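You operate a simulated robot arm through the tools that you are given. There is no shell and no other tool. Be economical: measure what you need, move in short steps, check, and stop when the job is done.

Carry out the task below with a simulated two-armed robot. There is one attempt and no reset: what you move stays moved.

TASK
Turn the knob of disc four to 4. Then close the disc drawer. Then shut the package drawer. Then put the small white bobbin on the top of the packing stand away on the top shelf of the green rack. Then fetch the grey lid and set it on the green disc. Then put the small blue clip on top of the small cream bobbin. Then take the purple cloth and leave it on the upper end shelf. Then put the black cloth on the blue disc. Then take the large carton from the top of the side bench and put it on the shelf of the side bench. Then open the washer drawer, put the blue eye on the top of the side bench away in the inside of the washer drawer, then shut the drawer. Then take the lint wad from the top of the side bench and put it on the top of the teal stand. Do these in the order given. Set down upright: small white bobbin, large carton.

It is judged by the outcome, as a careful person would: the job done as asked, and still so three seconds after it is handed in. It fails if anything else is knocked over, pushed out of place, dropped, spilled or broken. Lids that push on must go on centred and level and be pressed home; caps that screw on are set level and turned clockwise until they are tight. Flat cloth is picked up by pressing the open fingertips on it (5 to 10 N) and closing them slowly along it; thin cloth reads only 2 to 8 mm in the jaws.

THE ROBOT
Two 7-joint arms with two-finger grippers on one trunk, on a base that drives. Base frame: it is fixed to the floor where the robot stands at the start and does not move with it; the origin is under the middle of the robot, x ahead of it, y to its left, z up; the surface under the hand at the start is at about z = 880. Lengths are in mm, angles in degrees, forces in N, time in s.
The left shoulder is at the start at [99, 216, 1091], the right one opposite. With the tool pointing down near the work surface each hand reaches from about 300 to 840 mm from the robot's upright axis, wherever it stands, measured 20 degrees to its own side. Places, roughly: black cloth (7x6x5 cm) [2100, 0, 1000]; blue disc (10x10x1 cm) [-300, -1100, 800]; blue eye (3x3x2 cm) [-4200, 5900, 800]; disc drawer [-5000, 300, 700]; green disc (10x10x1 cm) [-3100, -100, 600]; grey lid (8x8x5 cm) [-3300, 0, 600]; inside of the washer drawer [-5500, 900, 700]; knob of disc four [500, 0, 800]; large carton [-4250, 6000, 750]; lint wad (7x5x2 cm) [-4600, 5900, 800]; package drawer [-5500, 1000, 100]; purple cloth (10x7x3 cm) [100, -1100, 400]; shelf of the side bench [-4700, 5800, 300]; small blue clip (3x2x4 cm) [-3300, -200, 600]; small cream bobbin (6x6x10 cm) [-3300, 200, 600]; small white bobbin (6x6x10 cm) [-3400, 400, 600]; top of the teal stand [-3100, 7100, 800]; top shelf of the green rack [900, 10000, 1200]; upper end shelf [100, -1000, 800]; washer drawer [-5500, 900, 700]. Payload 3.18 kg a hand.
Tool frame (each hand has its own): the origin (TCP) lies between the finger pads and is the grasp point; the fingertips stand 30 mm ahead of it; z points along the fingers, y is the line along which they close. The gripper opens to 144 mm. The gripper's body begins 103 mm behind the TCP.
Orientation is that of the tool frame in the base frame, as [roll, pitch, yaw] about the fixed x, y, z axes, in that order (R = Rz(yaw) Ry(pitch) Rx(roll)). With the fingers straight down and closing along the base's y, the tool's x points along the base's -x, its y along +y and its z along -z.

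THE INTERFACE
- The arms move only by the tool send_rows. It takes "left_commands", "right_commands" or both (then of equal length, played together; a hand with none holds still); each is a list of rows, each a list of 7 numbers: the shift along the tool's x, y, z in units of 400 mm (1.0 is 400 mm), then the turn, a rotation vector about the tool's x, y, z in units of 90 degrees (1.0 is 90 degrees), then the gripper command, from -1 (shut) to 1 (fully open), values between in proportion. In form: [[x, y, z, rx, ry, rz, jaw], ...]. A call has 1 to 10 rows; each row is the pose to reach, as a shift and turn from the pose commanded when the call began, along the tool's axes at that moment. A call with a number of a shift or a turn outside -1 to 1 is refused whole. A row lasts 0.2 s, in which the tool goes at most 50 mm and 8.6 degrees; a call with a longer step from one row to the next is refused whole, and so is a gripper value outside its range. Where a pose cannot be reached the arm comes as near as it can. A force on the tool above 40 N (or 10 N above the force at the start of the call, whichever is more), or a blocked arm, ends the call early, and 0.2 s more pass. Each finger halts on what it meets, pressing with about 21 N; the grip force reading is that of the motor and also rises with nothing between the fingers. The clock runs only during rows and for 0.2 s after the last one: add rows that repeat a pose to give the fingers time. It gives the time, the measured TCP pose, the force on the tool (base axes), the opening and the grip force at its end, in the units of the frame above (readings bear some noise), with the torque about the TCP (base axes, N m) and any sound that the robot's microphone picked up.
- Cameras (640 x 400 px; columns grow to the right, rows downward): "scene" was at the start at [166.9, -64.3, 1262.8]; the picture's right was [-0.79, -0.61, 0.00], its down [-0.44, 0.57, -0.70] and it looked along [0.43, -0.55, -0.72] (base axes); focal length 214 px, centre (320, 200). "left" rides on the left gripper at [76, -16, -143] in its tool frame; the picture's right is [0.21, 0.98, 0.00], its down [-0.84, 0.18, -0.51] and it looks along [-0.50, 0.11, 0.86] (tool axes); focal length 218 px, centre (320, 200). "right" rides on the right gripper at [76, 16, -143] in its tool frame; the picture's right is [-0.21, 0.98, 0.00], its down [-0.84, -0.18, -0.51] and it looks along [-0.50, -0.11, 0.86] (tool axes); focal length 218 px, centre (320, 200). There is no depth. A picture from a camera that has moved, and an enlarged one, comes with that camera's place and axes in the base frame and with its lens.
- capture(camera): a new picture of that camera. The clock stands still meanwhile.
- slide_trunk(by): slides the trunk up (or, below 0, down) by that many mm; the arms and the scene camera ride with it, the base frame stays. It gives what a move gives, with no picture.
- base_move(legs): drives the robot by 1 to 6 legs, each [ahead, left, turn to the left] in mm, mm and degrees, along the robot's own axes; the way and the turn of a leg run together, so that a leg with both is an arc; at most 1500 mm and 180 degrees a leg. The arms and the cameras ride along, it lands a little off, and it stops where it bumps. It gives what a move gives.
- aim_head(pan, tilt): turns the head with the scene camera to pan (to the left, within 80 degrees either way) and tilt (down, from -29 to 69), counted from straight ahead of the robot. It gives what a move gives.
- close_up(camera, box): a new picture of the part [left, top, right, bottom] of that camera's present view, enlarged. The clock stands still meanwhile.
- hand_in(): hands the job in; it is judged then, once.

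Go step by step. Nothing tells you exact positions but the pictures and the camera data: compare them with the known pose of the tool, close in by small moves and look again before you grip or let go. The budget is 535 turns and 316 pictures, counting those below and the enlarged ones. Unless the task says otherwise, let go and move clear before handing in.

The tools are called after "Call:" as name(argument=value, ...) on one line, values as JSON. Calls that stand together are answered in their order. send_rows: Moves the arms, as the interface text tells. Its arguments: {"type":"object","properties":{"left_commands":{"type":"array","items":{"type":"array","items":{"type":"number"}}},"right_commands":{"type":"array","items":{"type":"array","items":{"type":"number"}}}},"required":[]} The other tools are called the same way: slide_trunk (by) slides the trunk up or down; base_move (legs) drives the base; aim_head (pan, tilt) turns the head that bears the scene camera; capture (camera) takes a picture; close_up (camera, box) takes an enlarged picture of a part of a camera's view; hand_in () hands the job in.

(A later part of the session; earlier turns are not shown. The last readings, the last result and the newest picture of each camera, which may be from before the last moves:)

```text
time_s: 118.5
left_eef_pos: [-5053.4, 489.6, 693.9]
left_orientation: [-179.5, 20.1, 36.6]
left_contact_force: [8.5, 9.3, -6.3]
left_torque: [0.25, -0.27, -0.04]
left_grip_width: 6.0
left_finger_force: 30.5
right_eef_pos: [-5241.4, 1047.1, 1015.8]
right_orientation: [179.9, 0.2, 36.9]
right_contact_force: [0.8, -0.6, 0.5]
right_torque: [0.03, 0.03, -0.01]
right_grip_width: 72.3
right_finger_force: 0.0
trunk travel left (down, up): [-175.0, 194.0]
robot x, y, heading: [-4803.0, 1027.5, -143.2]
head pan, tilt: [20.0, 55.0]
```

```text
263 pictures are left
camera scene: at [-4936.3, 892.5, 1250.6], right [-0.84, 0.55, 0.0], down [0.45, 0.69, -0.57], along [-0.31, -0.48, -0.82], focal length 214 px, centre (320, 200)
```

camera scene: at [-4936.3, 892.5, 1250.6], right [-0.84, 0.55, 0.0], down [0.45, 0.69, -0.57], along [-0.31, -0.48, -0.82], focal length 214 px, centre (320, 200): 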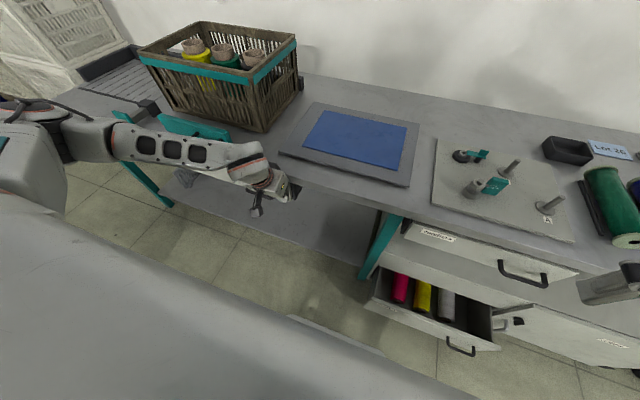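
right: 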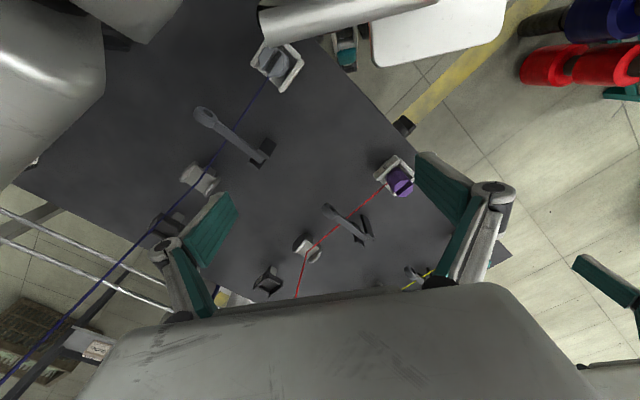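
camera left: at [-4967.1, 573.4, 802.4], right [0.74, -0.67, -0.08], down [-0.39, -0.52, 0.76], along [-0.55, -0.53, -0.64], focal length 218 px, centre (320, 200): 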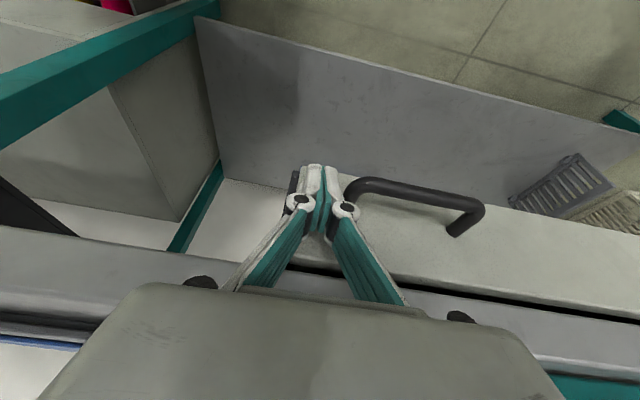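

Call:
send_rows(left_commands=[[0.02, 0, 0, 0, 0, 0, -0.8], [0.1, 0, -0.04, 0, 0.05, 0, -0.8], [0.18, 0, -0.08, 0, 0.12, 0, -0.8], [0.24, 0, -0.16, 0, 0.18, 0, -0.8], [0.28, 0, -0.26, 0, 0.22, 0, -0.8], [0.32, 0, -0.36, 0, 0.22, 0, -0.8], [0.36, 0, -0.46, 0, 0.22, 0, -0.8], [0.4, 0, -0.56, 0, 0.22, 0, -0.8]])

Call:
capture(camera="scene")

```text
time_s: 120.3
left_eef_pos: [-4935.3, 572.0, 853.1]
left_orientation: [-179.6, 0.4, 36.3]
left_contact_force: [-0.2, -0.2, -0.3]
left_torque: [-0.02, 0.0, 0.03]
left_grip_width: 14.2
left_finger_force: 0.0
left hand out of reach, approached as far as the arm can: row 6, 7, 8
right_eef_pos: [-5242.2, 1045.3, 1016.2]
right_orientation: [179.8, 0.3, 36.9]
right_contact_force: [-0.5, -0.8, 0.6]
right_torque: [-0.03, 0.04, -0.04]
right_grip_width: 71.9
right_finger_force: 0.0
trunk travel left (down, up): [-175.0, 194.0]
robot x, y, heading: [-4803.5, 1025.5, -143.3]
head pan, tilt: [20.0, 55.0]
```

```text
262 pictures are left
camera scene: at [-4936.4, 892.9, 1250.9], right [-0.84, 0.55, 0.0], down [0.45, 0.69, -0.57], along [-0.31, -0.48, -0.82], focal length 214 px, centre (320, 200)
```

scene: 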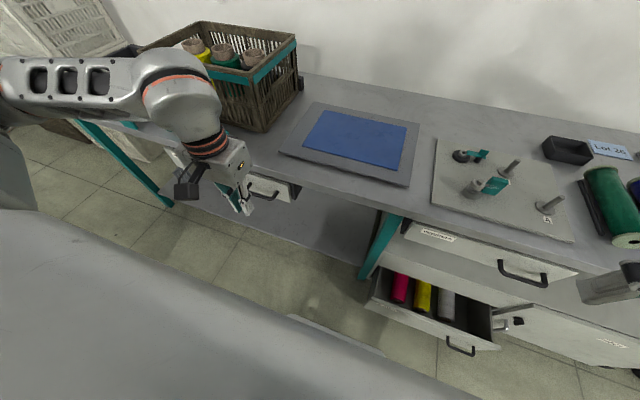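

Call:
close_up(camera="scene", box=[200, 140, 440, 290])

Call:
close_up(camera="scene", box=[380, 190, 620, 340])

Call:
capture(camera="left")

```text
2.67 times, centred on (320, 215) of scene
camera zoom: at [-4936.4, 892.9, 1250.9], right [-0.84, 0.55, 0.0], down [0.45, 0.69, -0.57], along [-0.31, -0.48, -0.82], focal length 572 px, centre (320, 160)
```

zoom: 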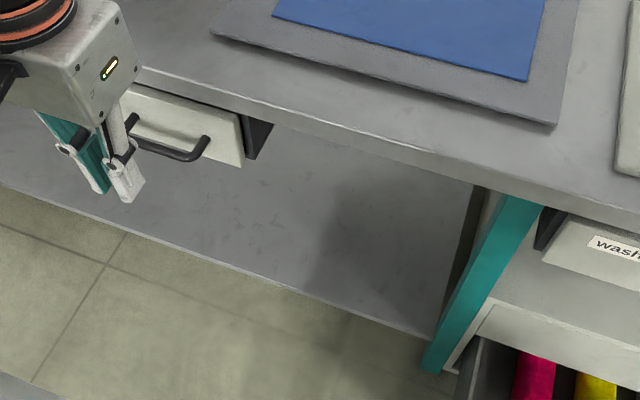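

```text
2.67 times, centred on (500, 265) of scene
camera zoom: at [-4936.4, 892.9, 1250.9], right [-0.84, 0.55, 0.0], down [0.45, 0.69, -0.57], along [-0.31, -0.48, -0.82], focal length 572 px, centre (-160, 27)
```

zoom: 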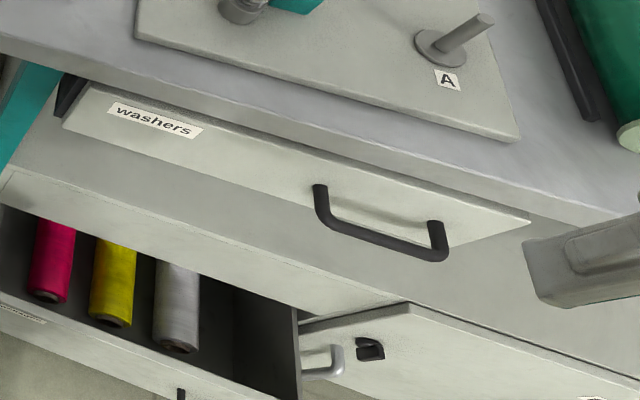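

```text
259 pictures are left
camera left: at [-4884.1, 629.9, 994.5], right [0.75, -0.66, -0.01], down [-0.57, -0.65, 0.51], along [-0.35, -0.38, -0.86], focal length 218 px, centre (320, 200)
```

left: 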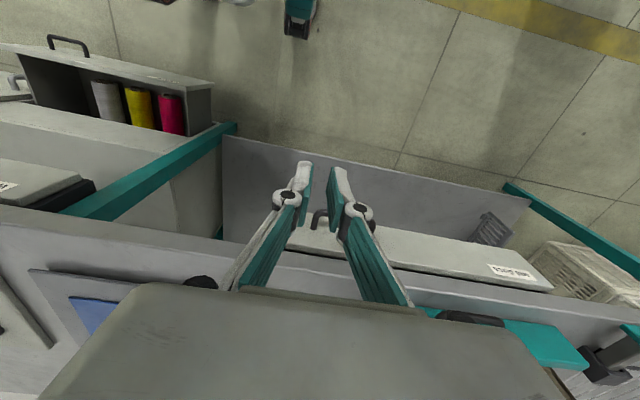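

The disc drawer front now lines up with the shut washer drawer's front, so it's closed. Next is the low package drawer: I'll raise the left hand clear, then lower the trunk so the right hand can get down there.

Call:
send_rows(left_commands=[[0, 0, -0.1, 0, 0, 0, -0.8], [0, 0, -0.2, 0, 0, 0, -0.8], [0, 0, -0.3, 0, 0, 0, -0.8], [0, 0, -0.4, 0, 0, 0, -0.8], [0, 0, -0.5, 0, 0, 0, -0.8]], right_commands=[[0.02, 0, 0, 0, 0, 0, -1], [0.04, 0, -0.05, 0, 0, 0, -1], [0.06, 0, -0.1, 0, 0, 0, -1], [0.06, 0, -0.1, 0, 0, 0, -1], [0.06, 0, -0.1, 0, 0, 0, -1]])

Call:
slide_trunk(by=-170)

Call:
aim_head(pan=-15, tilt=50)

Call:
capture(camera="scene")

```text
time_s: 121.5
left_eef_pos: [-4935.0, 572.5, 1052.1]
left_orientation: [-179.6, 0.5, 36.5]
left_contact_force: [-0.1, -0.2, -0.3]
left_torque: [-0.01, -0.01, 0.01]
left_grip_width: 14.1
left_finger_force: 0.0
right_eef_pos: [-5223.3, 1062.1, 1056.1]
right_orientation: [179.9, 0.3, 36.8]
right_contact_force: [0.1, 0.2, -0.2]
right_torque: [-0.01, 0.0, -0.01]
right_grip_width: 0.0
right_finger_force: 20.1
trunk travel left (down, up): [-175.0, 194.0]
robot x, y, heading: [-4801.8, 1023.9, -143.2]
head pan, tilt: [20.0, 55.0]
```

```text
time_s: 123.4
left_eef_pos: [-4933.5, 573.4, 883.7]
left_orientation: [-179.5, 0.8, 36.4]
left_contact_force: [0.2, -0.2, 0.5]
left_torque: [-0.03, 0.06, 0.0]
left_grip_width: 14.3
left_finger_force: 0.2
right_eef_pos: [-5249.0, 1040.1, 823.1]
right_orientation: [179.9, -20.9, 36.9]
right_contact_force: [-0.9, 0.6, 0.6]
right_torque: [-0.03, 0.03, 0.0]
right_grip_width: 0.0
right_finger_force: 20.8
trunk travel left (down, up): [-5.0, 364.0]
robot x, y, heading: [-4806.6, 1025.2, -142.8]
head pan, tilt: [20.0, 55.0]
```

```text
time_s: 124.4
left_eef_pos: [-4933.9, 573.4, 883.4]
left_orientation: [-179.5, 0.5, 36.5]
left_contact_force: [0.6, 0.6, -0.6]
left_torque: [-0.03, 0.01, -0.01]
left_grip_width: 14.6
left_finger_force: 0.1
right_eef_pos: [-5250.0, 1039.1, 822.8]
right_orientation: [180.0, -21.0, 36.9]
right_contact_force: [-0.5, 0.5, 0.3]
right_torque: [-0.02, 0.01, 0.04]
right_grip_width: 0.0
right_finger_force: 21.4
trunk travel left (down, up): [-5.0, 364.0]
robot x, y, heading: [-4804.5, 1025.9, -143.2]
head pan, tilt: [-15.0, 50.0]
```

```text
258 pictures are left
camera scene: at [-5103.4, 822.8, 1044.0], right [-0.37, 0.93, 0.0], down [0.71, 0.29, -0.64], along [-0.6, -0.24, -0.77], focal length 214 px, centre (320, 200)
```

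scene: 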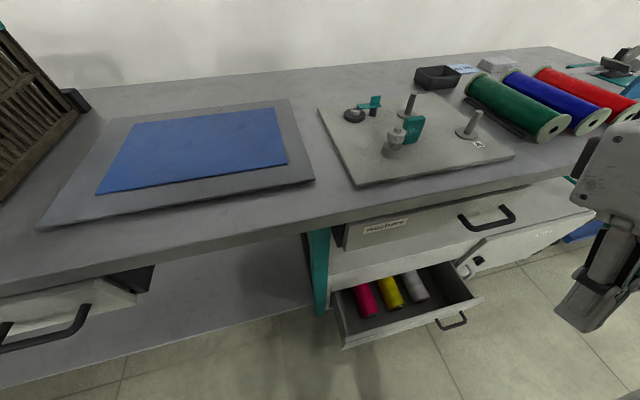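

The torso is low now. I'll bring the right hand down in front of the open package drawer, tilting its fingertips forward.

Call:
send_rows(right_commands=[[-0.045, 0, 0.087, 0, -0.05, 0, -1], [-0.09, 0, 0.174, 0, -0.1, 0, -1], [-0.135, 0, 0.26, 0, -0.15, 0, -1], [-0.18, 0, 0.348, 0, -0.2, 0, -1], [-0.225, 0, 0.435, 0, -0.25, 0, -1], [-0.27, 0, 0.52, 0, -0.3, 0, -1], [-0.315, 0, 0.61, 0, -0.35, 0, -1], [-0.36, 0, 0.695, 0, -0.4, 0, -1], [-0.406, 0, 0.782, 0, -0.456, 0, -1]])

Call:
capture(camera="scene")

```text
time_s: 126.4
left_eef_pos: [-4933.0, 573.6, 884.7]
left_orientation: [-179.5, 0.7, 36.5]
left_contact_force: [0.5, -0.4, 0.4]
left_torque: [-0.01, 0.0, 0.0]
left_grip_width: 14.5
left_finger_force: 0.0
right_eef_pos: [-5362.1, 944.2, 506.3]
right_orientation: [-180.0, 16.5, 36.9]
right_contact_force: [0.2, 0.3, 0.2]
right_torque: [-0.08, -0.04, 0.0]
right_grip_width: 0.3
right_finger_force: 20.9
right hand out of reach, approached as far as the arm can: row 1, 2, 3, 4, 5, 6, 7, 8, 9
trunk travel left (down, up): [-5.0, 364.0]
robot x, y, heading: [-4799.1, 1024.4, -143.1]
head pan, tilt: [-15.0, 50.0]
```

```text
257 pictures are left
camera scene: at [-5102.6, 822.8, 1044.5], right [-0.37, 0.93, 0.0], down [0.71, 0.29, -0.64], along [-0.6, -0.24, -0.77], focal length 214 px, centre (320, 200)
```

scene: 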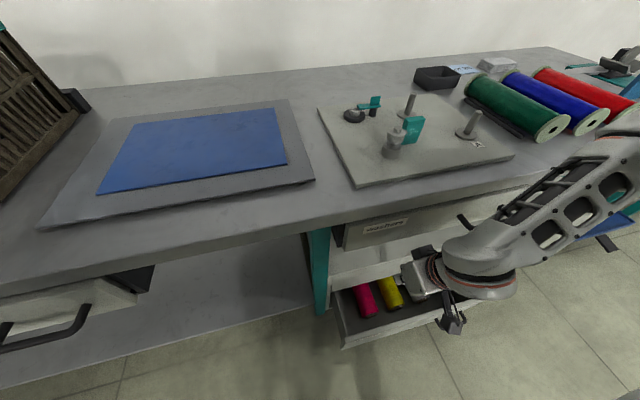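

The reach was forced too far inward. I'll bring the right hand back out, then reposition the base farther right and back so the left hand does this push with room.

Call:
send_rows(right_commands=[[0.08, 0, -0.06, 0, 0.02, 0, -1], [0.13, 0, -0.16, 0, 0.05, 0, -1], [0.17, 0, -0.27, 0, 0.09, 0, -1], [0.2, 0, -0.38, 0, 0.13, 0, -1], [0.23, 0, -0.49, 0, 0.16, 0, -1], [0.25, 0, -0.6, 0, 0.18, 0, -1], [0.27, 0, -0.71, 0, 0.18, 0, -1], [0.29, 0, -0.82, 0, 0.18, 0, -1], [0.3, 0, -0.92, 0, 0.18, 0, -1]])

Call:
base_move(legs=[[0, -540, 0], [-180, 0, 0]])

Call:
aim_head(pan=10, tilt=50)

Call:
capture(camera="scene")

```text
time_s: 128.4
left_eef_pos: [-4934.3, 573.9, 883.5]
left_orientation: [-179.6, 0.7, 36.5]
left_contact_force: [-0.6, 0.0, 1.1]
left_torque: [-0.05, 0.01, -0.01]
left_grip_width: 14.6
left_finger_force: 0.1
right_eef_pos: [-5215.7, 1036.7, 908.6]
right_orientation: [-179.7, 0.0, 36.8]
right_contact_force: [0.0, 0.3, -0.1]
right_torque: [-0.03, 0.04, -0.04]
right_grip_width: 0.3
right_finger_force: 20.7
right hand out of reach, approached as far as the arm can: row 1, 2, 3, 4, 5, 6, 7, 8, 9
trunk travel left (down, up): [-5.0, 364.0]
robot x, y, heading: [-4802.4, 1022.7, -143.2]
head pan, tilt: [-15.0, 50.0]
```

```text
time_s: 134.8
left_eef_pos: [-5124.0, 1123.7, 883.3]
left_orientation: [-179.5, 0.6, 36.5]
left_contact_force: [-0.5, 0.3, 0.5]
left_torque: [-0.01, 0.02, 0.01]
left_grip_width: 14.4
left_finger_force: 0.1
right_eef_pos: [-5406.8, 1586.5, 908.5]
right_orientation: [-179.8, 0.0, 36.8]
right_contact_force: [-0.6, 0.6, 0.0]
right_torque: [-0.02, 0.04, 0.0]
right_grip_width: 0.1
right_finger_force: 20.6
trunk travel left (down, up): [-5.0, 364.0]
robot x, y, heading: [-4991.0, 1575.0, -143.0]
head pan, tilt: [-15.0, 50.0]
```

```text
time_s: 135.7
left_eef_pos: [-5124.7, 1123.6, 883.3]
left_orientation: [-179.6, 0.6, 36.4]
left_contact_force: [0.0, -0.2, -0.4]
left_torque: [0.03, 0.01, -0.02]
left_grip_width: 14.6
left_finger_force: 0.1
right_eef_pos: [-5406.5, 1585.9, 908.3]
right_orientation: [-179.8, 0.0, 36.8]
right_contact_force: [-0.2, 0.4, -0.6]
right_torque: [0.02, 0.01, -0.01]
right_grip_width: 0.1
right_finger_force: 20.9
trunk travel left (down, up): [-5.0, 364.0]
robot x, y, heading: [-4990.1, 1573.8, -143.0]
head pan, tilt: [10.0, 50.0]
```

```text
256 pictures are left
camera scene: at [-5274.9, 1344.7, 1044.0], right [-0.73, 0.68, 0.0], down [0.52, 0.56, -0.64], along [-0.44, -0.47, -0.77], focal length 214 px, centre (320, 200)
```

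scene: 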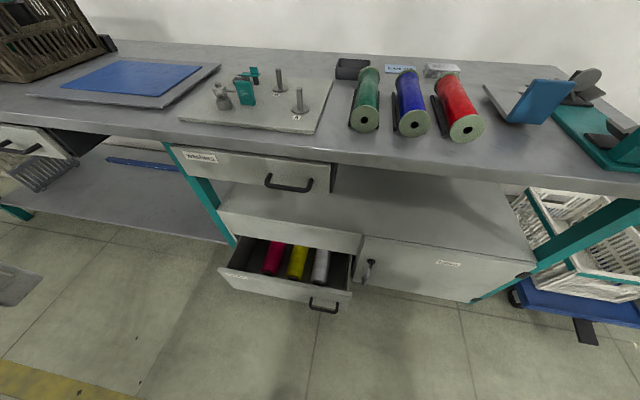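

Good spacing now: the drawer face is at b≈-3645 and the hand is at fwd 378. I'll lower the left hand in front of it, tilting forward.

Call:
send_rows(left_commands=[[-0.03, -0.016, 0.1, 0, -0.028, 0, -1], [-0.06, -0.033, 0.2, 0, -0.056, 0, -1], [-0.09, -0.05, 0.3, 0, -0.084, 0, -1], [-0.12, -0.066, 0.4, 0, -0.112, 0, -1], [-0.15, -0.083, 0.5, 0, -0.14, 0, -1], [-0.18, -0.1, 0.6, 0, -0.168, 0, -1], [-0.21, -0.116, 0.7, 0, -0.196, 0, -1], [-0.24, -0.133, 0.8, 0, -0.224, 0, -1], [-0.27, -0.15, 0.9, 0, -0.252, 0, -1], [-0.3, -0.165, 1.0, 0, -0.28, 0, -1]])

Call:
capture(camera="scene")

```text
time_s: 137.9
left_eef_pos: [-5309.9, 1108.5, 513.6]
left_orientation: [179.5, 24.2, 36.7]
left_contact_force: [0.1, -0.1, -0.3]
left_torque: [-0.04, -0.04, -0.01]
left_grip_width: 0.0
left_finger_force: 21.2
left hand out of reach, approached as far as the arm can: row 1, 2, 3, 4, 5, 6, 7, 8, 9, 10
right_eef_pos: [-5407.5, 1586.3, 907.6]
right_orientation: [-179.9, -0.2, 36.8]
right_contact_force: [-0.6, 0.7, 0.1]
right_torque: [0.01, -0.08, 0.0]
right_grip_width: 0.1
right_finger_force: 20.9
trunk travel left (down, up): [-5.0, 364.0]
robot x, y, heading: [-4989.1, 1570.7, -143.4]
head pan, tilt: [10.0, 50.0]
```

```text
255 pictures are left
camera scene: at [-5276.3, 1344.1, 1043.0], right [-0.73, 0.68, 0.0], down [0.52, 0.56, -0.64], along [-0.44, -0.47, -0.77], focal length 214 px, centre (320, 200)
```

scene: 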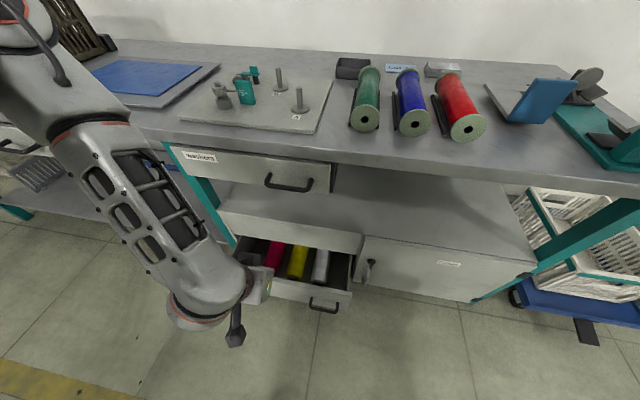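

Call:
send_rows(left_commands=[[0.04, 0, 0.09, 0, 0, 0, -1], [0.08, 0, 0.18, 0, 0, 0, -1], [0.12, 0, 0.27, 0, 0, 0, -1], [0.16, 0, 0.36, 0, 0, 0, -1]])

```text
time_s: 138.9
left_eef_pos: [-5374.1, 1116.0, 378.8]
left_orientation: [179.0, 23.4, 36.7]
left_contact_force: [-0.2, 0.0, -0.3]
left_torque: [0.0, 0.0, -0.05]
left_grip_width: 0.1
left_finger_force: 20.9
left hand out of reach, approached as far as the arm can: row 1, 2, 3, 4
right_eef_pos: [-5406.4, 1584.9, 907.6]
right_orientation: [-179.8, 0.0, 36.8]
right_contact_force: [0.1, -0.2, 0.0]
right_torque: [0.01, -0.02, 0.0]
right_grip_width: 0.0
right_finger_force: 21.4
trunk travel left (down, up): [-5.0, 364.0]
robot x, y, heading: [-4990.1, 1572.2, -143.3]
head pan, tilt: [10.0, 50.0]
```

Call:
base_move(legs=[[-130, 40, 0]])

Call:
send_rows(left_commands=[[0.02, 0, 0.08, 0, 0, 0, -1], [0.04, 0, 0.16, 0, 0, 0, -1], [0.06, 0, 0.24, 0, 0, 0, -1], [0.08, 0, 0.32, 0, 0, 0, -1], [0.1, 0, 0.39, 0, 0, 0, -1]])

Call:
capture(camera="scene")

Call:
capture(camera="left")

```text
time_s: 140.2
left_eef_pos: [-5248.2, 1161.0, 380.9]
left_orientation: [179.0, 23.5, 36.7]
left_contact_force: [0.2, 0.2, 0.3]
left_torque: [-0.01, 0.01, 0.03]
left_grip_width: 0.0
left_finger_force: 21.0
right_eef_pos: [-5279.7, 1630.9, 908.7]
right_orientation: [-179.8, 0.0, 36.9]
right_contact_force: [-0.9, -0.2, -0.3]
right_torque: [0.03, 0.0, 0.02]
right_grip_width: 0.0
right_finger_force: 21.6
trunk travel left (down, up): [-5.0, 364.0]
robot x, y, heading: [-4864.5, 1617.4, -143.3]
head pan, tilt: [10.0, 50.0]
```

```text
time_s: 141.4
left_eef_pos: [-5274.0, 1143.0, 222.8]
left_orientation: [178.7, 23.0, 36.8]
left_contact_force: [-0.1, -0.5, -0.3]
left_torque: [0.03, -0.04, 0.0]
left_grip_width: 0.0
left_finger_force: 20.9
left hand out of reach, approached as far as the arm can: row 2, 3, 4, 5
right_eef_pos: [-5280.9, 1631.6, 907.1]
right_orientation: [-179.8, -0.2, 36.8]
right_contact_force: [-1.1, 0.4, -0.2]
right_torque: [-0.01, 0.0, 0.02]
right_grip_width: 0.2
right_finger_force: 21.0
trunk travel left (down, up): [-5.0, 364.0]
robot x, y, heading: [-4867.2, 1620.2, -143.0]
head pan, tilt: [10.0, 50.0]
```

```text
254 pictures are left
camera scene: at [-5149.3, 1389.8, 1043.9], right [-0.73, 0.68, 0.0], down [0.52, 0.56, -0.64], along [-0.44, -0.47, -0.77], focal length 214 px, centre (320, 200)
```

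scene: 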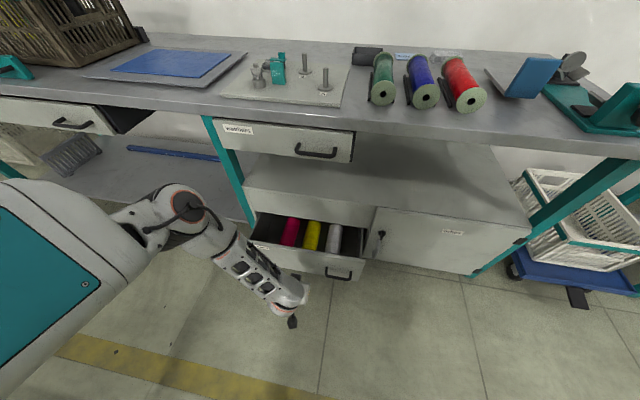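

```text
253 pictures are left
camera left: at [-5187.2, 1234.0, 323.4], right [0.74, -0.66, -0.06], down [-0.36, -0.48, 0.8], along [-0.56, -0.57, -0.6], focal length 218 px, centre (320, 200)
```

left: 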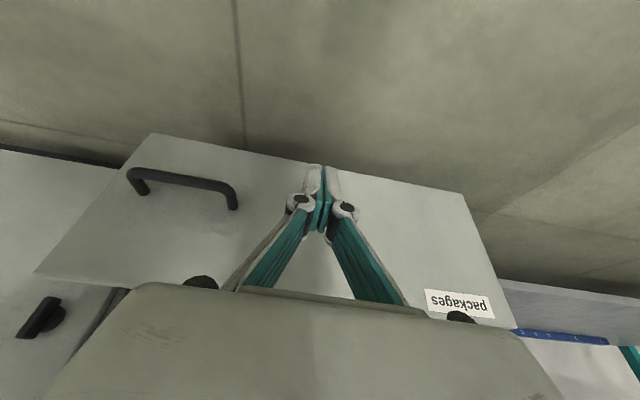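

The left fingertips face the middle of the package drawer. I'll drive the base forward to push it shut.

Call:
base_move(legs=[[170, 0, 0]])

Call:
capture(camera="scene")

```text
time_s: 142.9
left_eef_pos: [-5409.8, 1041.5, 222.7]
left_orientation: [178.6, 23.0, 36.7]
left_contact_force: [0.7, 0.0, 0.1]
left_torque: [-0.01, -0.01, 0.0]
left_grip_width: 0.0
left_finger_force: 20.8
right_eef_pos: [-5417.2, 1530.3, 907.5]
right_orientation: [-179.8, -0.1, 36.7]
right_contact_force: [0.5, -0.2, -0.6]
right_torque: [0.03, 0.01, -0.03]
right_grip_width: 0.1
right_finger_force: 21.3
trunk travel left (down, up): [-5.0, 364.0]
robot x, y, heading: [-5001.2, 1519.3, -142.9]
head pan, tilt: [10.0, 50.0]
```

```text
252 pictures are left
camera scene: at [-5285.2, 1288.3, 1043.9], right [-0.73, 0.68, 0.0], down [0.52, 0.56, -0.64], along [-0.44, -0.47, -0.77], focal length 214 px, centre (320, 200)
```

scene: 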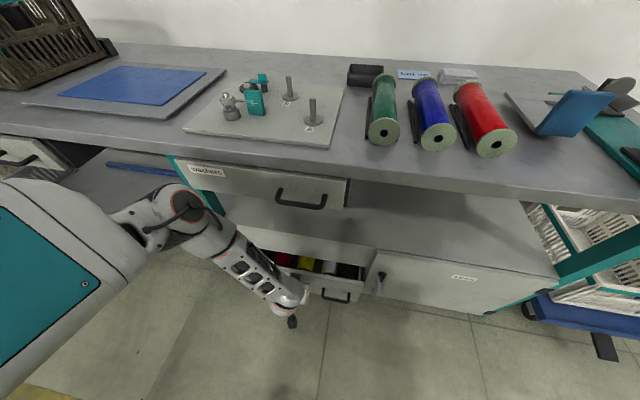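

Call:
base_move(legs=[[50, 0, 0]])

Call:
capture(camera="scene")

```text
time_s: 143.9
left_eef_pos: [-5441.2, 1020.1, 219.6]
left_orientation: [178.8, 22.0, 36.6]
left_contact_force: [-0.6, 1.0, 0.3]
left_torque: [0.02, 0.0, 0.0]
left_grip_width: 0.1
left_finger_force: 30.6
right_eef_pos: [-5454.6, 1500.3, 907.1]
right_orientation: [-179.8, -0.1, 37.0]
right_contact_force: [0.6, -0.6, 0.9]
right_torque: [0.02, -0.02, -0.01]
right_grip_width: 0.0
right_finger_force: 21.5
trunk travel left (down, up): [-5.0, 364.0]
robot x, y, heading: [-5040.0, 1486.2, -142.9]
head pan, tilt: [10.0, 50.0]
stopped in leg 1: the force on the tool passed its limit at 50 N (the readings are from after the stop); the commanded pose is now the measured one
```

```text
251 pictures are left
camera scene: at [-5323.1, 1259.1, 1044.1], right [-0.73, 0.68, 0.0], down [0.52, 0.56, -0.64], along [-0.44, -0.47, -0.77], focal length 214 px, centre (320, 200)
```

scene: 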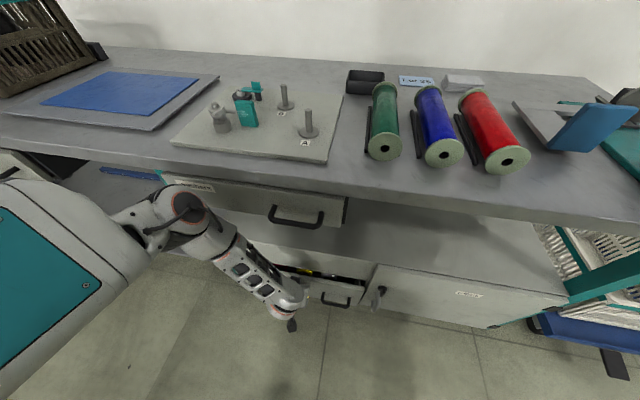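

Call:
close_up(camera="scene", box=[240, 230, 400, 340])

Call:
capture(camera="left")

```text
3.64 times, centred on (320, 285) of scene
camera zoom: at [-5323.1, 1259.1, 1044.1], right [-0.73, 0.68, 0.0], down [0.52, 0.56, -0.64], along [-0.44, -0.47, -0.77], focal length 780 px, centre (320, -109)
```

zoom: 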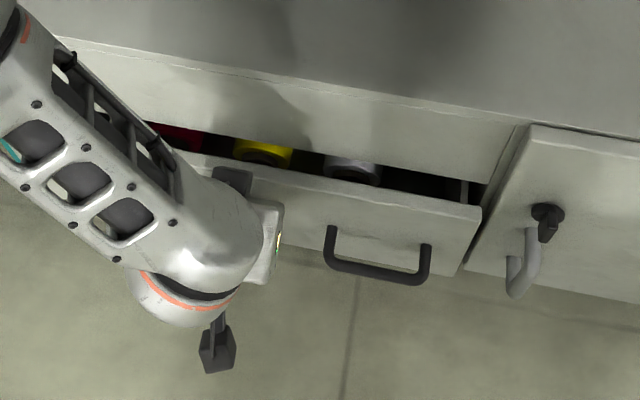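

```text
249 pictures are left
camera left: at [-5354.2, 1109.4, 323.1], right [0.74, -0.67, -0.06], down [-0.37, -0.49, 0.79], along [-0.55, -0.56, -0.61], focal length 218 px, centre (320, 200)
```

left: 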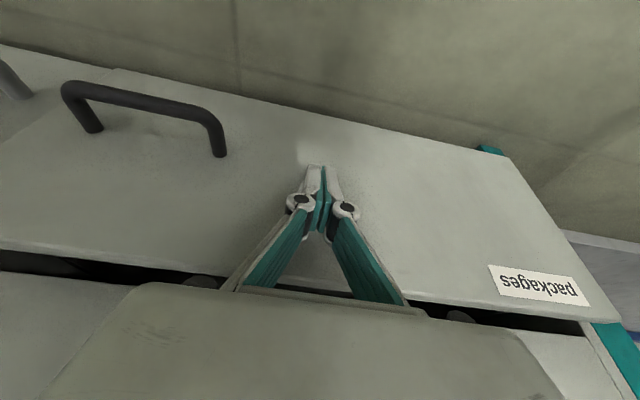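

The package drawer is nearly flush. I'll press a little more with the arm to make sure it is home.

Call:
send_rows(left_commands=[[-0.015, 0, 0.006, 0, 0, 0, -1], [-0.03, 0, 0.012, 0, 0, 0, -1], [-0.045, 0, 0.018, 0, 0, 0, -1], [-0.06, 0, 0.024, 0, 0, 0, -1]])

Call:
close_up(camera="scene", box=[240, 230, 400, 340])

```text
time_s: 144.6
left_eef_pos: [-5441.2, 1021.0, 215.4]
left_orientation: [179.0, 20.8, 36.4]
left_contact_force: [2.0, 2.9, -2.5]
left_torque: [0.05, -0.05, -0.01]
left_grip_width: 0.0
left_finger_force: 30.8
right_eef_pos: [-5454.7, 1500.1, 907.7]
right_orientation: [-179.9, -0.1, 36.9]
right_contact_force: [-0.2, -0.1, 0.2]
right_torque: [0.02, 0.0, -0.01]
right_grip_width: 0.0
right_finger_force: 21.0
trunk travel left (down, up): [-5.0, 364.0]
robot x, y, heading: [-5044.9, 1489.3, -143.0]
head pan, tilt: [10.0, 50.0]
stopped in row 3 (left hand): the force on the tool passed its limit at 51 N (the readings are from after the stop); the commanded pose is now the measured one
```

```text
3.64 times, centred on (320, 285) of scene
camera zoom: at [-5322.4, 1259.0, 1044.0], right [-0.73, 0.68, 0.0], down [0.52, 0.56, -0.64], along [-0.44, -0.47, -0.77], focal length 780 px, centre (320, -109)
```

zoom: 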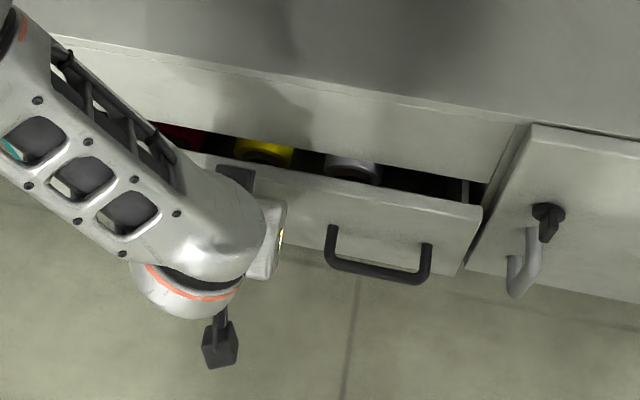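

Solid stop: the package drawer is shut. I'll back off, raise the trunk and arm, and head round to the packing stand.

Call:
base_move(legs=[[-250, 0, 0]])

Call:
slide_trunk(by=170)

Call:
send_rows(left_commands=[[0, 0, -0.1, 0, 0.02, 0, -0.5], [0, 0, -0.2, 0, 0.05, 0, -0.5], [0, 0, -0.3, 0, 0.08, 0, -0.5], [0, 0, -0.4, 0, 0.11, 0, -0.5], [0, 0, -0.5, 0, 0.14, 0, -0.5], [0, 0, -0.6, 0, 0.17, 0, -0.5], [0, 0, -0.7, 0, 0.2, 0, -0.5], [0, 0, -0.8, 0, 0.23, 0, -0.5], [0, 0, -0.9, 0, 0.25, 0, -0.5], [0, 0, -1.0, 0, 0.25, 0, -0.5]])

```text
time_s: 146.4
left_eef_pos: [-5246.1, 1167.7, 216.6]
left_orientation: [179.0, 20.9, 36.4]
left_contact_force: [-1.2, 0.4, 0.7]
left_torque: [-0.03, -0.01, -0.04]
left_grip_width: 0.0
left_finger_force: 30.6
right_eef_pos: [-5257.5, 1649.0, 909.3]
right_orientation: [-179.7, 0.0, 36.8]
right_contact_force: [1.1, -1.0, 1.2]
right_torque: [-0.02, 0.01, -0.03]
right_grip_width: 0.1
right_finger_force: 22.1
trunk travel left (down, up): [-5.0, 364.0]
robot x, y, heading: [-4844.0, 1639.9, -143.0]
head pan, tilt: [10.0, 50.0]
```

```text
time_s: 148.3
left_eef_pos: [-5245.8, 1170.2, 385.5]
left_orientation: [178.9, 20.7, 36.4]
left_contact_force: [-0.7, 0.1, 0.7]
left_torque: [-0.01, 0.02, -0.03]
left_grip_width: 0.0
left_finger_force: 30.7
right_eef_pos: [-5257.8, 1647.5, 1078.5]
right_orientation: [-179.8, -0.2, 36.9]
right_contact_force: [-0.3, -0.4, 0.3]
right_torque: [0.02, -0.03, 0.02]
right_grip_width: 0.1
right_finger_force: 21.0
trunk travel left (down, up): [-175.0, 194.0]
robot x, y, heading: [-4843.2, 1634.7, -143.1]
head pan, tilt: [10.0, 50.0]
```

```text
time_s: 150.5
left_eef_pos: [-5133.7, 1259.5, 762.4]
left_orientation: [179.1, -1.6, 36.7]
left_contact_force: [0.5, -0.4, 0.3]
left_torque: [0.01, 0.02, 0.02]
left_grip_width: 36.1
left_finger_force: 0.1
right_eef_pos: [-5256.8, 1649.4, 1079.2]
right_orientation: [-179.8, -0.1, 36.8]
right_contact_force: [0.6, 0.5, -0.2]
right_torque: [0.01, -0.01, 0.0]
right_grip_width: 0.0
right_finger_force: 20.4
trunk travel left (down, up): [-175.0, 194.0]
robot x, y, heading: [-4844.5, 1637.3, -143.1]
head pan, tilt: [10.0, 50.0]
```

Call:
send_rows(left_commands=[[0, 0, -0.1, 0, 0, 0, 0], [0, 0, -0.2, 0, 0, 0, 0], [0, 0, -0.3, 0, 0, 0, 0], [0, 0, -0.4, 0, 0, 0, 0], [0, 0, -0.5, 0, 0, 0, 0], [0, 0, -0.6, 0, 0, 0, 0]])

Call:
base_move(legs=[[-1270, 0, 0], [0, 1300, 0], [0, 550, 0]])

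Call:
aim_head(pan=0, tilt=40)

Call:
capture(camera="scene")

```text
time_s: 151.9
left_eef_pos: [-5141.9, 1257.6, 1001.6]
left_orientation: [179.0, -1.6, 36.8]
left_contact_force: [0.9, 0.1, 0.2]
left_torque: [-0.01, 0.02, 0.0]
left_grip_width: 72.1
left_finger_force: 0.1
right_eef_pos: [-5256.6, 1649.0, 1078.1]
right_orientation: [-179.9, 0.0, 36.8]
right_contact_force: [0.5, 0.0, -1.0]
right_torque: [-0.04, 0.0, 0.02]
right_grip_width: 0.2
right_finger_force: 21.2
trunk travel left (down, up): [-175.0, 194.0]
robot x, y, heading: [-4843.0, 1635.7, -143.0]
head pan, tilt: [10.0, 50.0]
```

```text
time_s: 158.0
left_eef_pos: [-4135.6, 2006.1, 998.0]
left_orientation: [179.1, -1.9, 38.0]
left_contact_force: [-1.3, 0.3, 0.9]
left_torque: [0.02, 0.02, -0.03]
left_grip_width: 72.3
left_finger_force: 0.0
right_eef_pos: [-4259.5, 2392.6, 1077.6]
right_orientation: [-179.6, -0.2, 38.7]
right_contact_force: [0.7, 0.1, -0.4]
right_torque: [0.01, 0.01, 0.02]
right_grip_width: 0.2
right_finger_force: 21.3
trunk travel left (down, up): [-175.0, 194.0]
robot x, y, heading: [-3844.1, 2392.2, -141.9]
head pan, tilt: [10.0, 50.0]
stopped in leg 1: the robot was blocked; the commanded pose is now the measured one
```

```text
time_s: 158.8
left_eef_pos: [-4137.8, 2006.7, 996.8]
left_orientation: [179.1, -1.9, 37.8]
left_contact_force: [0.0, -0.5, 0.2]
left_torque: [0.04, 0.0, 0.0]
left_grip_width: 72.2
left_finger_force: 0.0
right_eef_pos: [-4259.4, 2393.8, 1076.6]
right_orientation: [-179.6, -0.4, 38.4]
right_contact_force: [0.1, 0.5, -0.3]
right_torque: [-0.02, -0.02, -0.02]
right_grip_width: 0.3
right_finger_force: 21.3
trunk travel left (down, up): [-175.0, 194.0]
robot x, y, heading: [-3843.7, 2395.8, -142.0]
head pan, tilt: [0.0, 40.0]
```

```text
247 pictures are left
camera scene: at [-4008.6, 2263.8, 1270.0], right [-0.62, 0.79, 0.0], down [0.51, 0.4, -0.76], along [-0.6, -0.47, -0.65], focal length 214 px, centre (320, 200)
```

scene: 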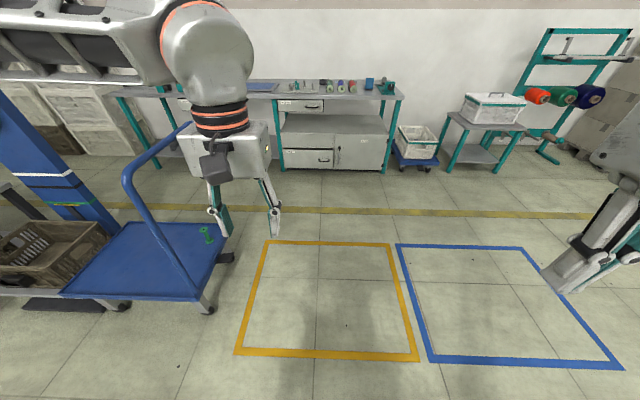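

Something was behind me; I stopped on contact. I'll ease forward and slide left toward the stand.

Call:
base_move(legs=[[60, 0, -1.1], [0, 1000, 0], [0, 650, 0]])

Call:
aim_head(pan=-75, tilt=25)

Call:
capture(camera="scene")

Call:
aim_head(pan=0, tilt=42)

Call:
capture(camera="scene")

```text
time_s: 174.0
left_eef_pos: [-3212.3, 678.8, 999.7]
left_orientation: [179.0, -1.8, 36.8]
left_contact_force: [-0.5, 0.1, 0.3]
left_torque: [0.03, 0.0, -0.02]
left_grip_width: 72.1
left_finger_force: 0.1
right_eef_pos: [-3326.8, 1069.3, 1079.1]
right_orientation: [-179.6, 0.0, 37.1]
right_contact_force: [0.1, 0.0, 0.8]
right_torque: [-0.03, -0.01, 0.02]
right_grip_width: 0.0
right_finger_force: 20.5
trunk travel left (down, up): [-175.0, 194.0]
robot x, y, heading: [-2914.2, 1059.3, -143.1]
head pan, tilt: [0.0, 40.0]
```

```text
time_s: 175.5
left_eef_pos: [-3213.8, 678.7, 1000.6]
left_orientation: [179.0, -1.7, 36.8]
left_contact_force: [-0.5, 0.0, -0.7]
left_torque: [0.0, 0.0, -0.02]
left_grip_width: 71.8
left_finger_force: 0.1
right_eef_pos: [-3328.0, 1069.0, 1078.1]
right_orientation: [-179.7, 0.0, 37.3]
right_contact_force: [1.0, -0.6, -0.5]
right_torque: [-0.01, 0.01, -0.01]
right_grip_width: 0.0
right_finger_force: 20.8
trunk travel left (down, up): [-175.0, 194.0]
robot x, y, heading: [-2915.0, 1057.1, -143.0]
head pan, tilt: [-75.0, 25.0]
```

```text
246 pictures are left
camera scene: at [-3082.5, 1043.4, 1294.7], right [0.62, 0.79, 0.0], down [0.33, -0.26, -0.91], along [-0.71, 0.56, -0.42], focal length 214 px, centre (320, 200)
```

scene: 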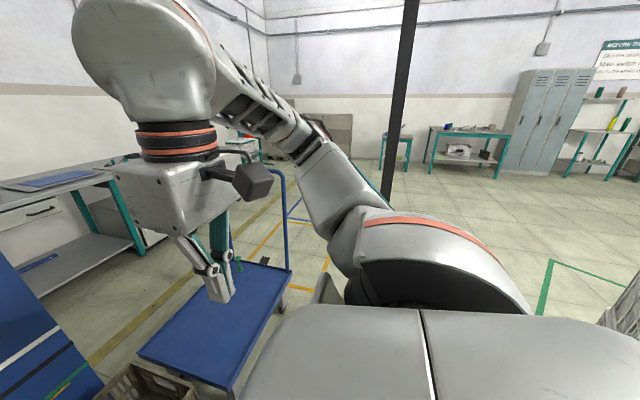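

```text
time_s: 176.9
left_eef_pos: [-3213.3, 678.8, 1000.7]
left_orientation: [179.0, -1.7, 36.8]
left_contact_force: [0.7, 0.1, -0.3]
left_torque: [-0.02, 0.0, -0.02]
left_grip_width: 71.7
left_finger_force: 0.0
right_eef_pos: [-3326.6, 1069.5, 1079.8]
right_orientation: [-179.7, 0.0, 37.3]
right_contact_force: [0.3, 0.2, 0.2]
right_torque: [0.0, 0.01, 0.03]
right_grip_width: 0.0
right_finger_force: 21.0
trunk travel left (down, up): [-175.0, 194.0]
robot x, y, heading: [-2915.8, 1062.3, -143.1]
head pan, tilt: [0.0, 42.0]
```

```text
245 pictures are left
camera scene: at [-3076.9, 936.4, 1268.5], right [-0.6, 0.8, 0.0], down [0.54, 0.4, -0.74], along [-0.59, -0.45, -0.67], focal length 214 px, centre (320, 200)
```

scene: 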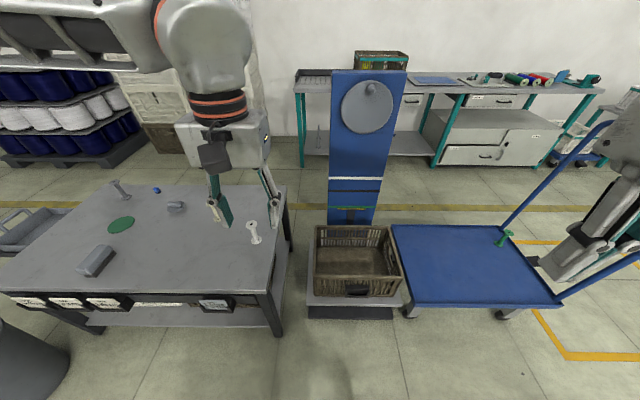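

I can see the stand: white bobbin at right, cream bobbin next to it, plus the green disc, the lid and the clip. I'll enlarge for detail.

Call:
close_up(camera="scene", box=[70, 170, 290, 310])

```text
2.86 times, centred on (180, 240) of scene
camera zoom: at [-3076.9, 936.4, 1268.5], right [-0.6, 0.8, 0.0], down [0.54, 0.4, -0.74], along [-0.59, -0.45, -0.67], focal length 613 px, centre (720, 86)
```

zoom: 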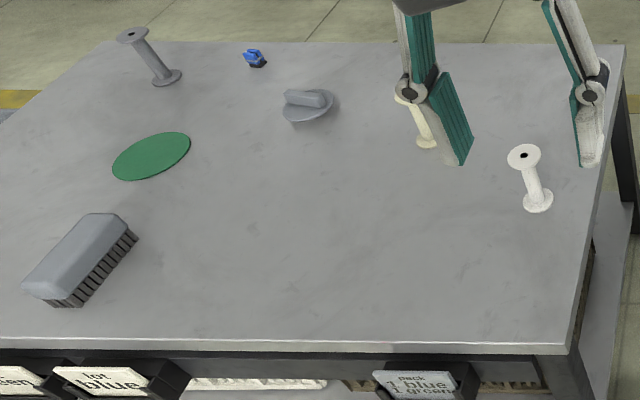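

I'll drive a bit closer and place the left hand above the white bobbin, high enough to look down at it.

Call:
base_move(legs=[[80, 60, 0]])

Call:
send_rows(left_commands=[[-0.09, 0.04, 0.03, 0.01, 0.01, 0, 0.2], [-0.18, 0.08, 0.08, 0.01, 0.02, 0, 0.2], [-0.27, 0.12, 0.15, 0.01, 0.02, 0, 0.2], [-0.36, 0.16, 0.22, 0.01, 0.02, 0, 0.2], [-0.4, 0.2, 0.3, 0.01, 0.02, 0, 0.2]])

Call:
capture(camera="left")

Call:
capture(camera="scene")

```text
time_s: 178.1
left_eef_pos: [-3239.8, 582.9, 1000.5]
left_orientation: [179.1, -1.8, 36.8]
left_contact_force: [0.6, 0.1, 0.2]
left_torque: [0.01, -0.01, -0.01]
left_grip_width: 72.0
left_finger_force: 0.1
right_eef_pos: [-3354.6, 973.5, 1078.0]
right_orientation: [-179.6, 0.0, 37.2]
right_contact_force: [0.2, 0.3, 0.1]
right_torque: [0.04, 0.01, 0.01]
right_grip_width: 0.0
right_finger_force: 20.3
trunk travel left (down, up): [-175.0, 194.0]
robot x, y, heading: [-2942.3, 962.3, -143.1]
head pan, tilt: [0.0, 42.0]
```

```text
time_s: 179.3
left_eef_pos: [-3314.9, 422.8, 877.5]
left_orientation: [-179.9, -3.4, 36.7]
left_contact_force: [0.6, 0.0, 0.1]
left_torque: [-0.01, 0.0, 0.01]
left_grip_width: 86.4
left_finger_force: 0.2
right_eef_pos: [-3354.9, 973.7, 1079.2]
right_orientation: [-179.7, -0.1, 37.4]
right_contact_force: [0.9, -0.6, -0.1]
right_torque: [0.05, -0.02, 0.01]
right_grip_width: 0.1
right_finger_force: 21.0
trunk travel left (down, up): [-175.0, 194.0]
robot x, y, heading: [-2940.6, 962.3, -143.0]
head pan, tilt: [0.0, 42.0]
```

```text
243 pictures are left
camera left: at [-3272.9, 477.8, 1022.8], right [0.75, -0.66, 0.01], down [-0.59, -0.67, 0.46], along [-0.29, -0.35, -0.89], focal length 218 px, centre (320, 200)
```

left: 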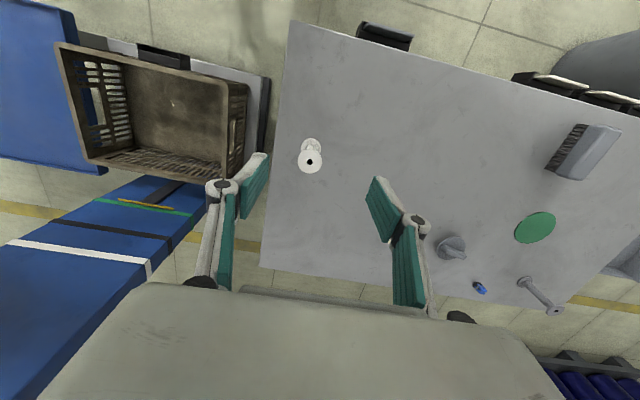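

```text
242 pictures are left
camera scene: at [-3103.7, 840.3, 1268.3], right [-0.6, 0.8, 0.0], down [0.54, 0.4, -0.74], along [-0.59, -0.45, -0.67], focal length 214 px, centre (320, 200)
```

scene: 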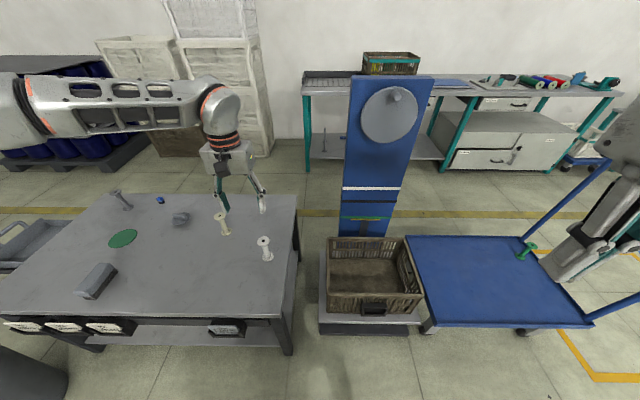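

Triangulation puts the white bobbin's top at (-3348,409,678), with the tabletop at about 580. I'll line up over it and lower partway.

Call:
send_rows(left_commands=[[-0.03, -0.008, 0.05, 0, -0.02, 0, 0.2], [-0.06, -0.015, 0.12, 0, -0.038, 0, 0.2], [-0.087, -0.022, 0.2, 0, -0.038, 0, 0.2], [-0.087, -0.022, 0.27, 0, -0.038, 0, 0.2], [-0.087, -0.022, 0.27, 0, -0.038, 0, 0.2]])

Call:
capture(camera="left")

```text
time_s: 180.5
left_eef_pos: [-3345.6, 416.0, 765.6]
left_orientation: [179.8, 0.0, 36.9]
left_contact_force: [0.0, -1.0, 0.6]
left_torque: [-0.01, -0.01, 0.01]
left_grip_width: 86.5
left_finger_force: 0.1
right_eef_pos: [-3354.1, 973.7, 1078.6]
right_orientation: [-179.7, 0.0, 37.3]
right_contact_force: [-0.1, 0.8, -0.3]
right_torque: [0.01, 0.0, 0.0]
right_grip_width: 0.1
right_finger_force: 20.6
trunk travel left (down, up): [-175.0, 194.0]
robot x, y, heading: [-2941.6, 965.8, -142.9]
head pan, tilt: [0.0, 42.0]
```

```text
241 pictures are left
camera left: at [-3296.1, 474.3, 908.0], right [0.75, -0.66, 0.0], down [-0.57, -0.65, 0.51], along [-0.33, -0.38, -0.86], focal length 218 px, centre (320, 200)
```

left: 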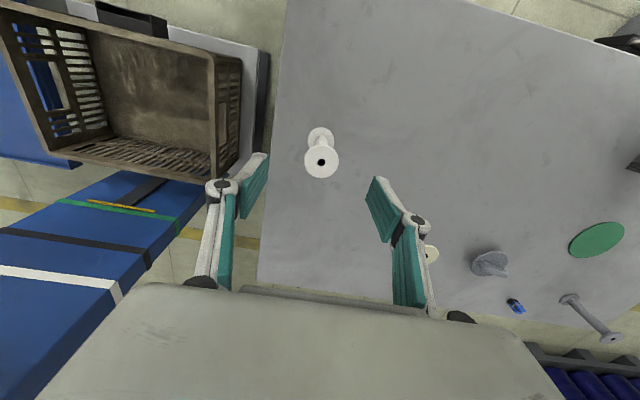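

Call:
send_rows(left_commands=[[-0.02, 0.005, 0.08, 0, 0, 0, 0.2], [-0.02, 0.005, 0.16, 0, 0, 0, 0.2], [-0.02, 0.005, 0.232, 0, 0, 0, 0.2], [-0.02, 0.005, 0.232, 0, 0, 0, 0.2]])

Call:
capture(camera="left")

Call:
close_up(camera="scene", box=[190, 160, 310, 280])

```text
time_s: 181.5
left_eef_pos: [-3351.9, 407.7, 675.3]
left_orientation: [179.9, 0.0, 36.8]
left_contact_force: [0.2, -0.5, -0.1]
left_torque: [-0.03, 0.0, 0.0]
left_grip_width: 86.6
left_finger_force: 0.1
right_eef_pos: [-3354.5, 974.0, 1078.9]
right_orientation: [-179.6, 0.0, 37.4]
right_contact_force: [0.0, -0.1, -0.7]
right_torque: [-0.05, 0.03, 0.01]
right_grip_width: 0.1
right_finger_force: 21.0
trunk travel left (down, up): [-175.0, 194.0]
robot x, y, heading: [-2944.9, 960.5, -143.0]
head pan, tilt: [0.0, 42.0]
```

```text
240 pictures are left
camera left: at [-3302.4, 467.1, 816.6], right [0.75, -0.66, 0.0], down [-0.57, -0.65, 0.51], along [-0.33, -0.38, -0.86], focal length 218 px, centre (320, 200)
```

left: 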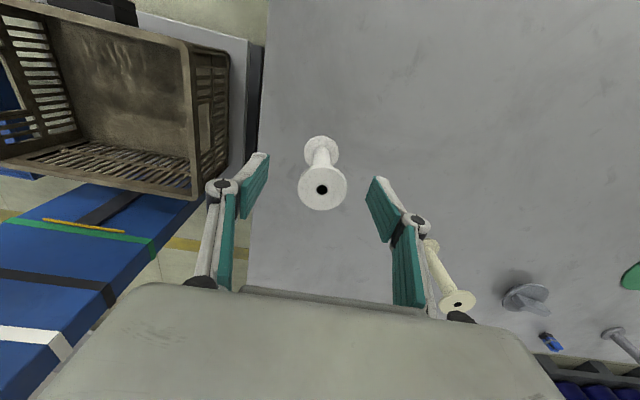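

```text
3.33 times, centred on (250, 220) of scene
camera zoom: at [-3103.2, 841.4, 1268.7], right [-0.6, 0.8, 0.0], down [0.53, 0.4, -0.74], along [-0.59, -0.45, -0.67], focal length 715 px, centre (553, 133)
```

zoom: 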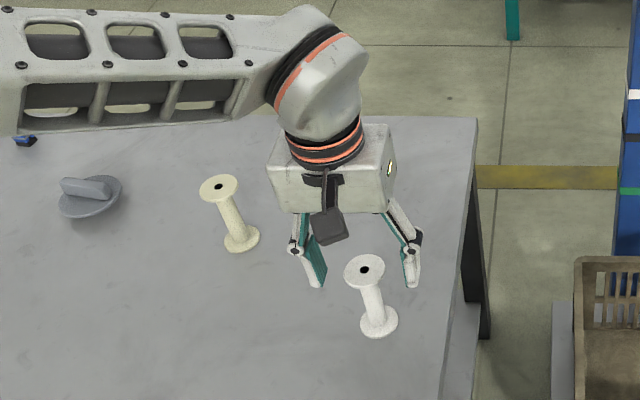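

The flange sits at the TCP within a few millimetres. Closing the jaws.

Call:
send_rows(left_commands=[[0, 0, 0, 0, 0, 0, -0.2], [0, 0, 0, 0, 0, 0, -0.6], [0, 0, 0, 0, 0, 0, -1], [0, 0, 0, 0, 0, 0, -1], [0, 0, 0, 0, 0, 0, -1]])

Call:
capture(camera="left")

```text
time_s: 182.7
left_eef_pos: [-3352.0, 408.0, 674.8]
left_orientation: [179.9, 0.1, 36.8]
left_contact_force: [-0.2, -0.4, 0.0]
left_torque: [-0.05, -0.03, 0.02]
left_grip_width: 42.9
left_finger_force: 21.1
right_eef_pos: [-3354.7, 973.9, 1078.7]
right_orientation: [-179.6, 0.0, 37.3]
right_contact_force: [-0.3, -0.3, 0.2]
right_torque: [-0.01, 0.0, -0.03]
right_grip_width: 0.2
right_finger_force: 20.9
trunk travel left (down, up): [-175.0, 194.0]
robot x, y, heading: [-2945.0, 963.1, -143.0]
head pan, tilt: [0.0, 42.0]
```

```text
238 pictures are left
camera left: at [-3302.4, 466.9, 816.4], right [0.75, -0.66, 0.0], down [-0.57, -0.65, 0.51], along [-0.33, -0.38, -0.86], focal length 218 px, centre (320, 200)
```

left: 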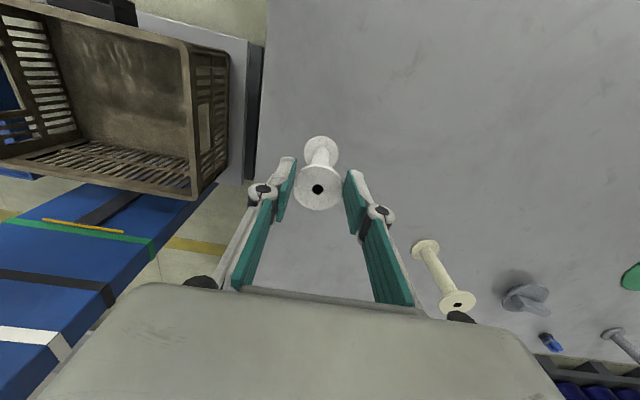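

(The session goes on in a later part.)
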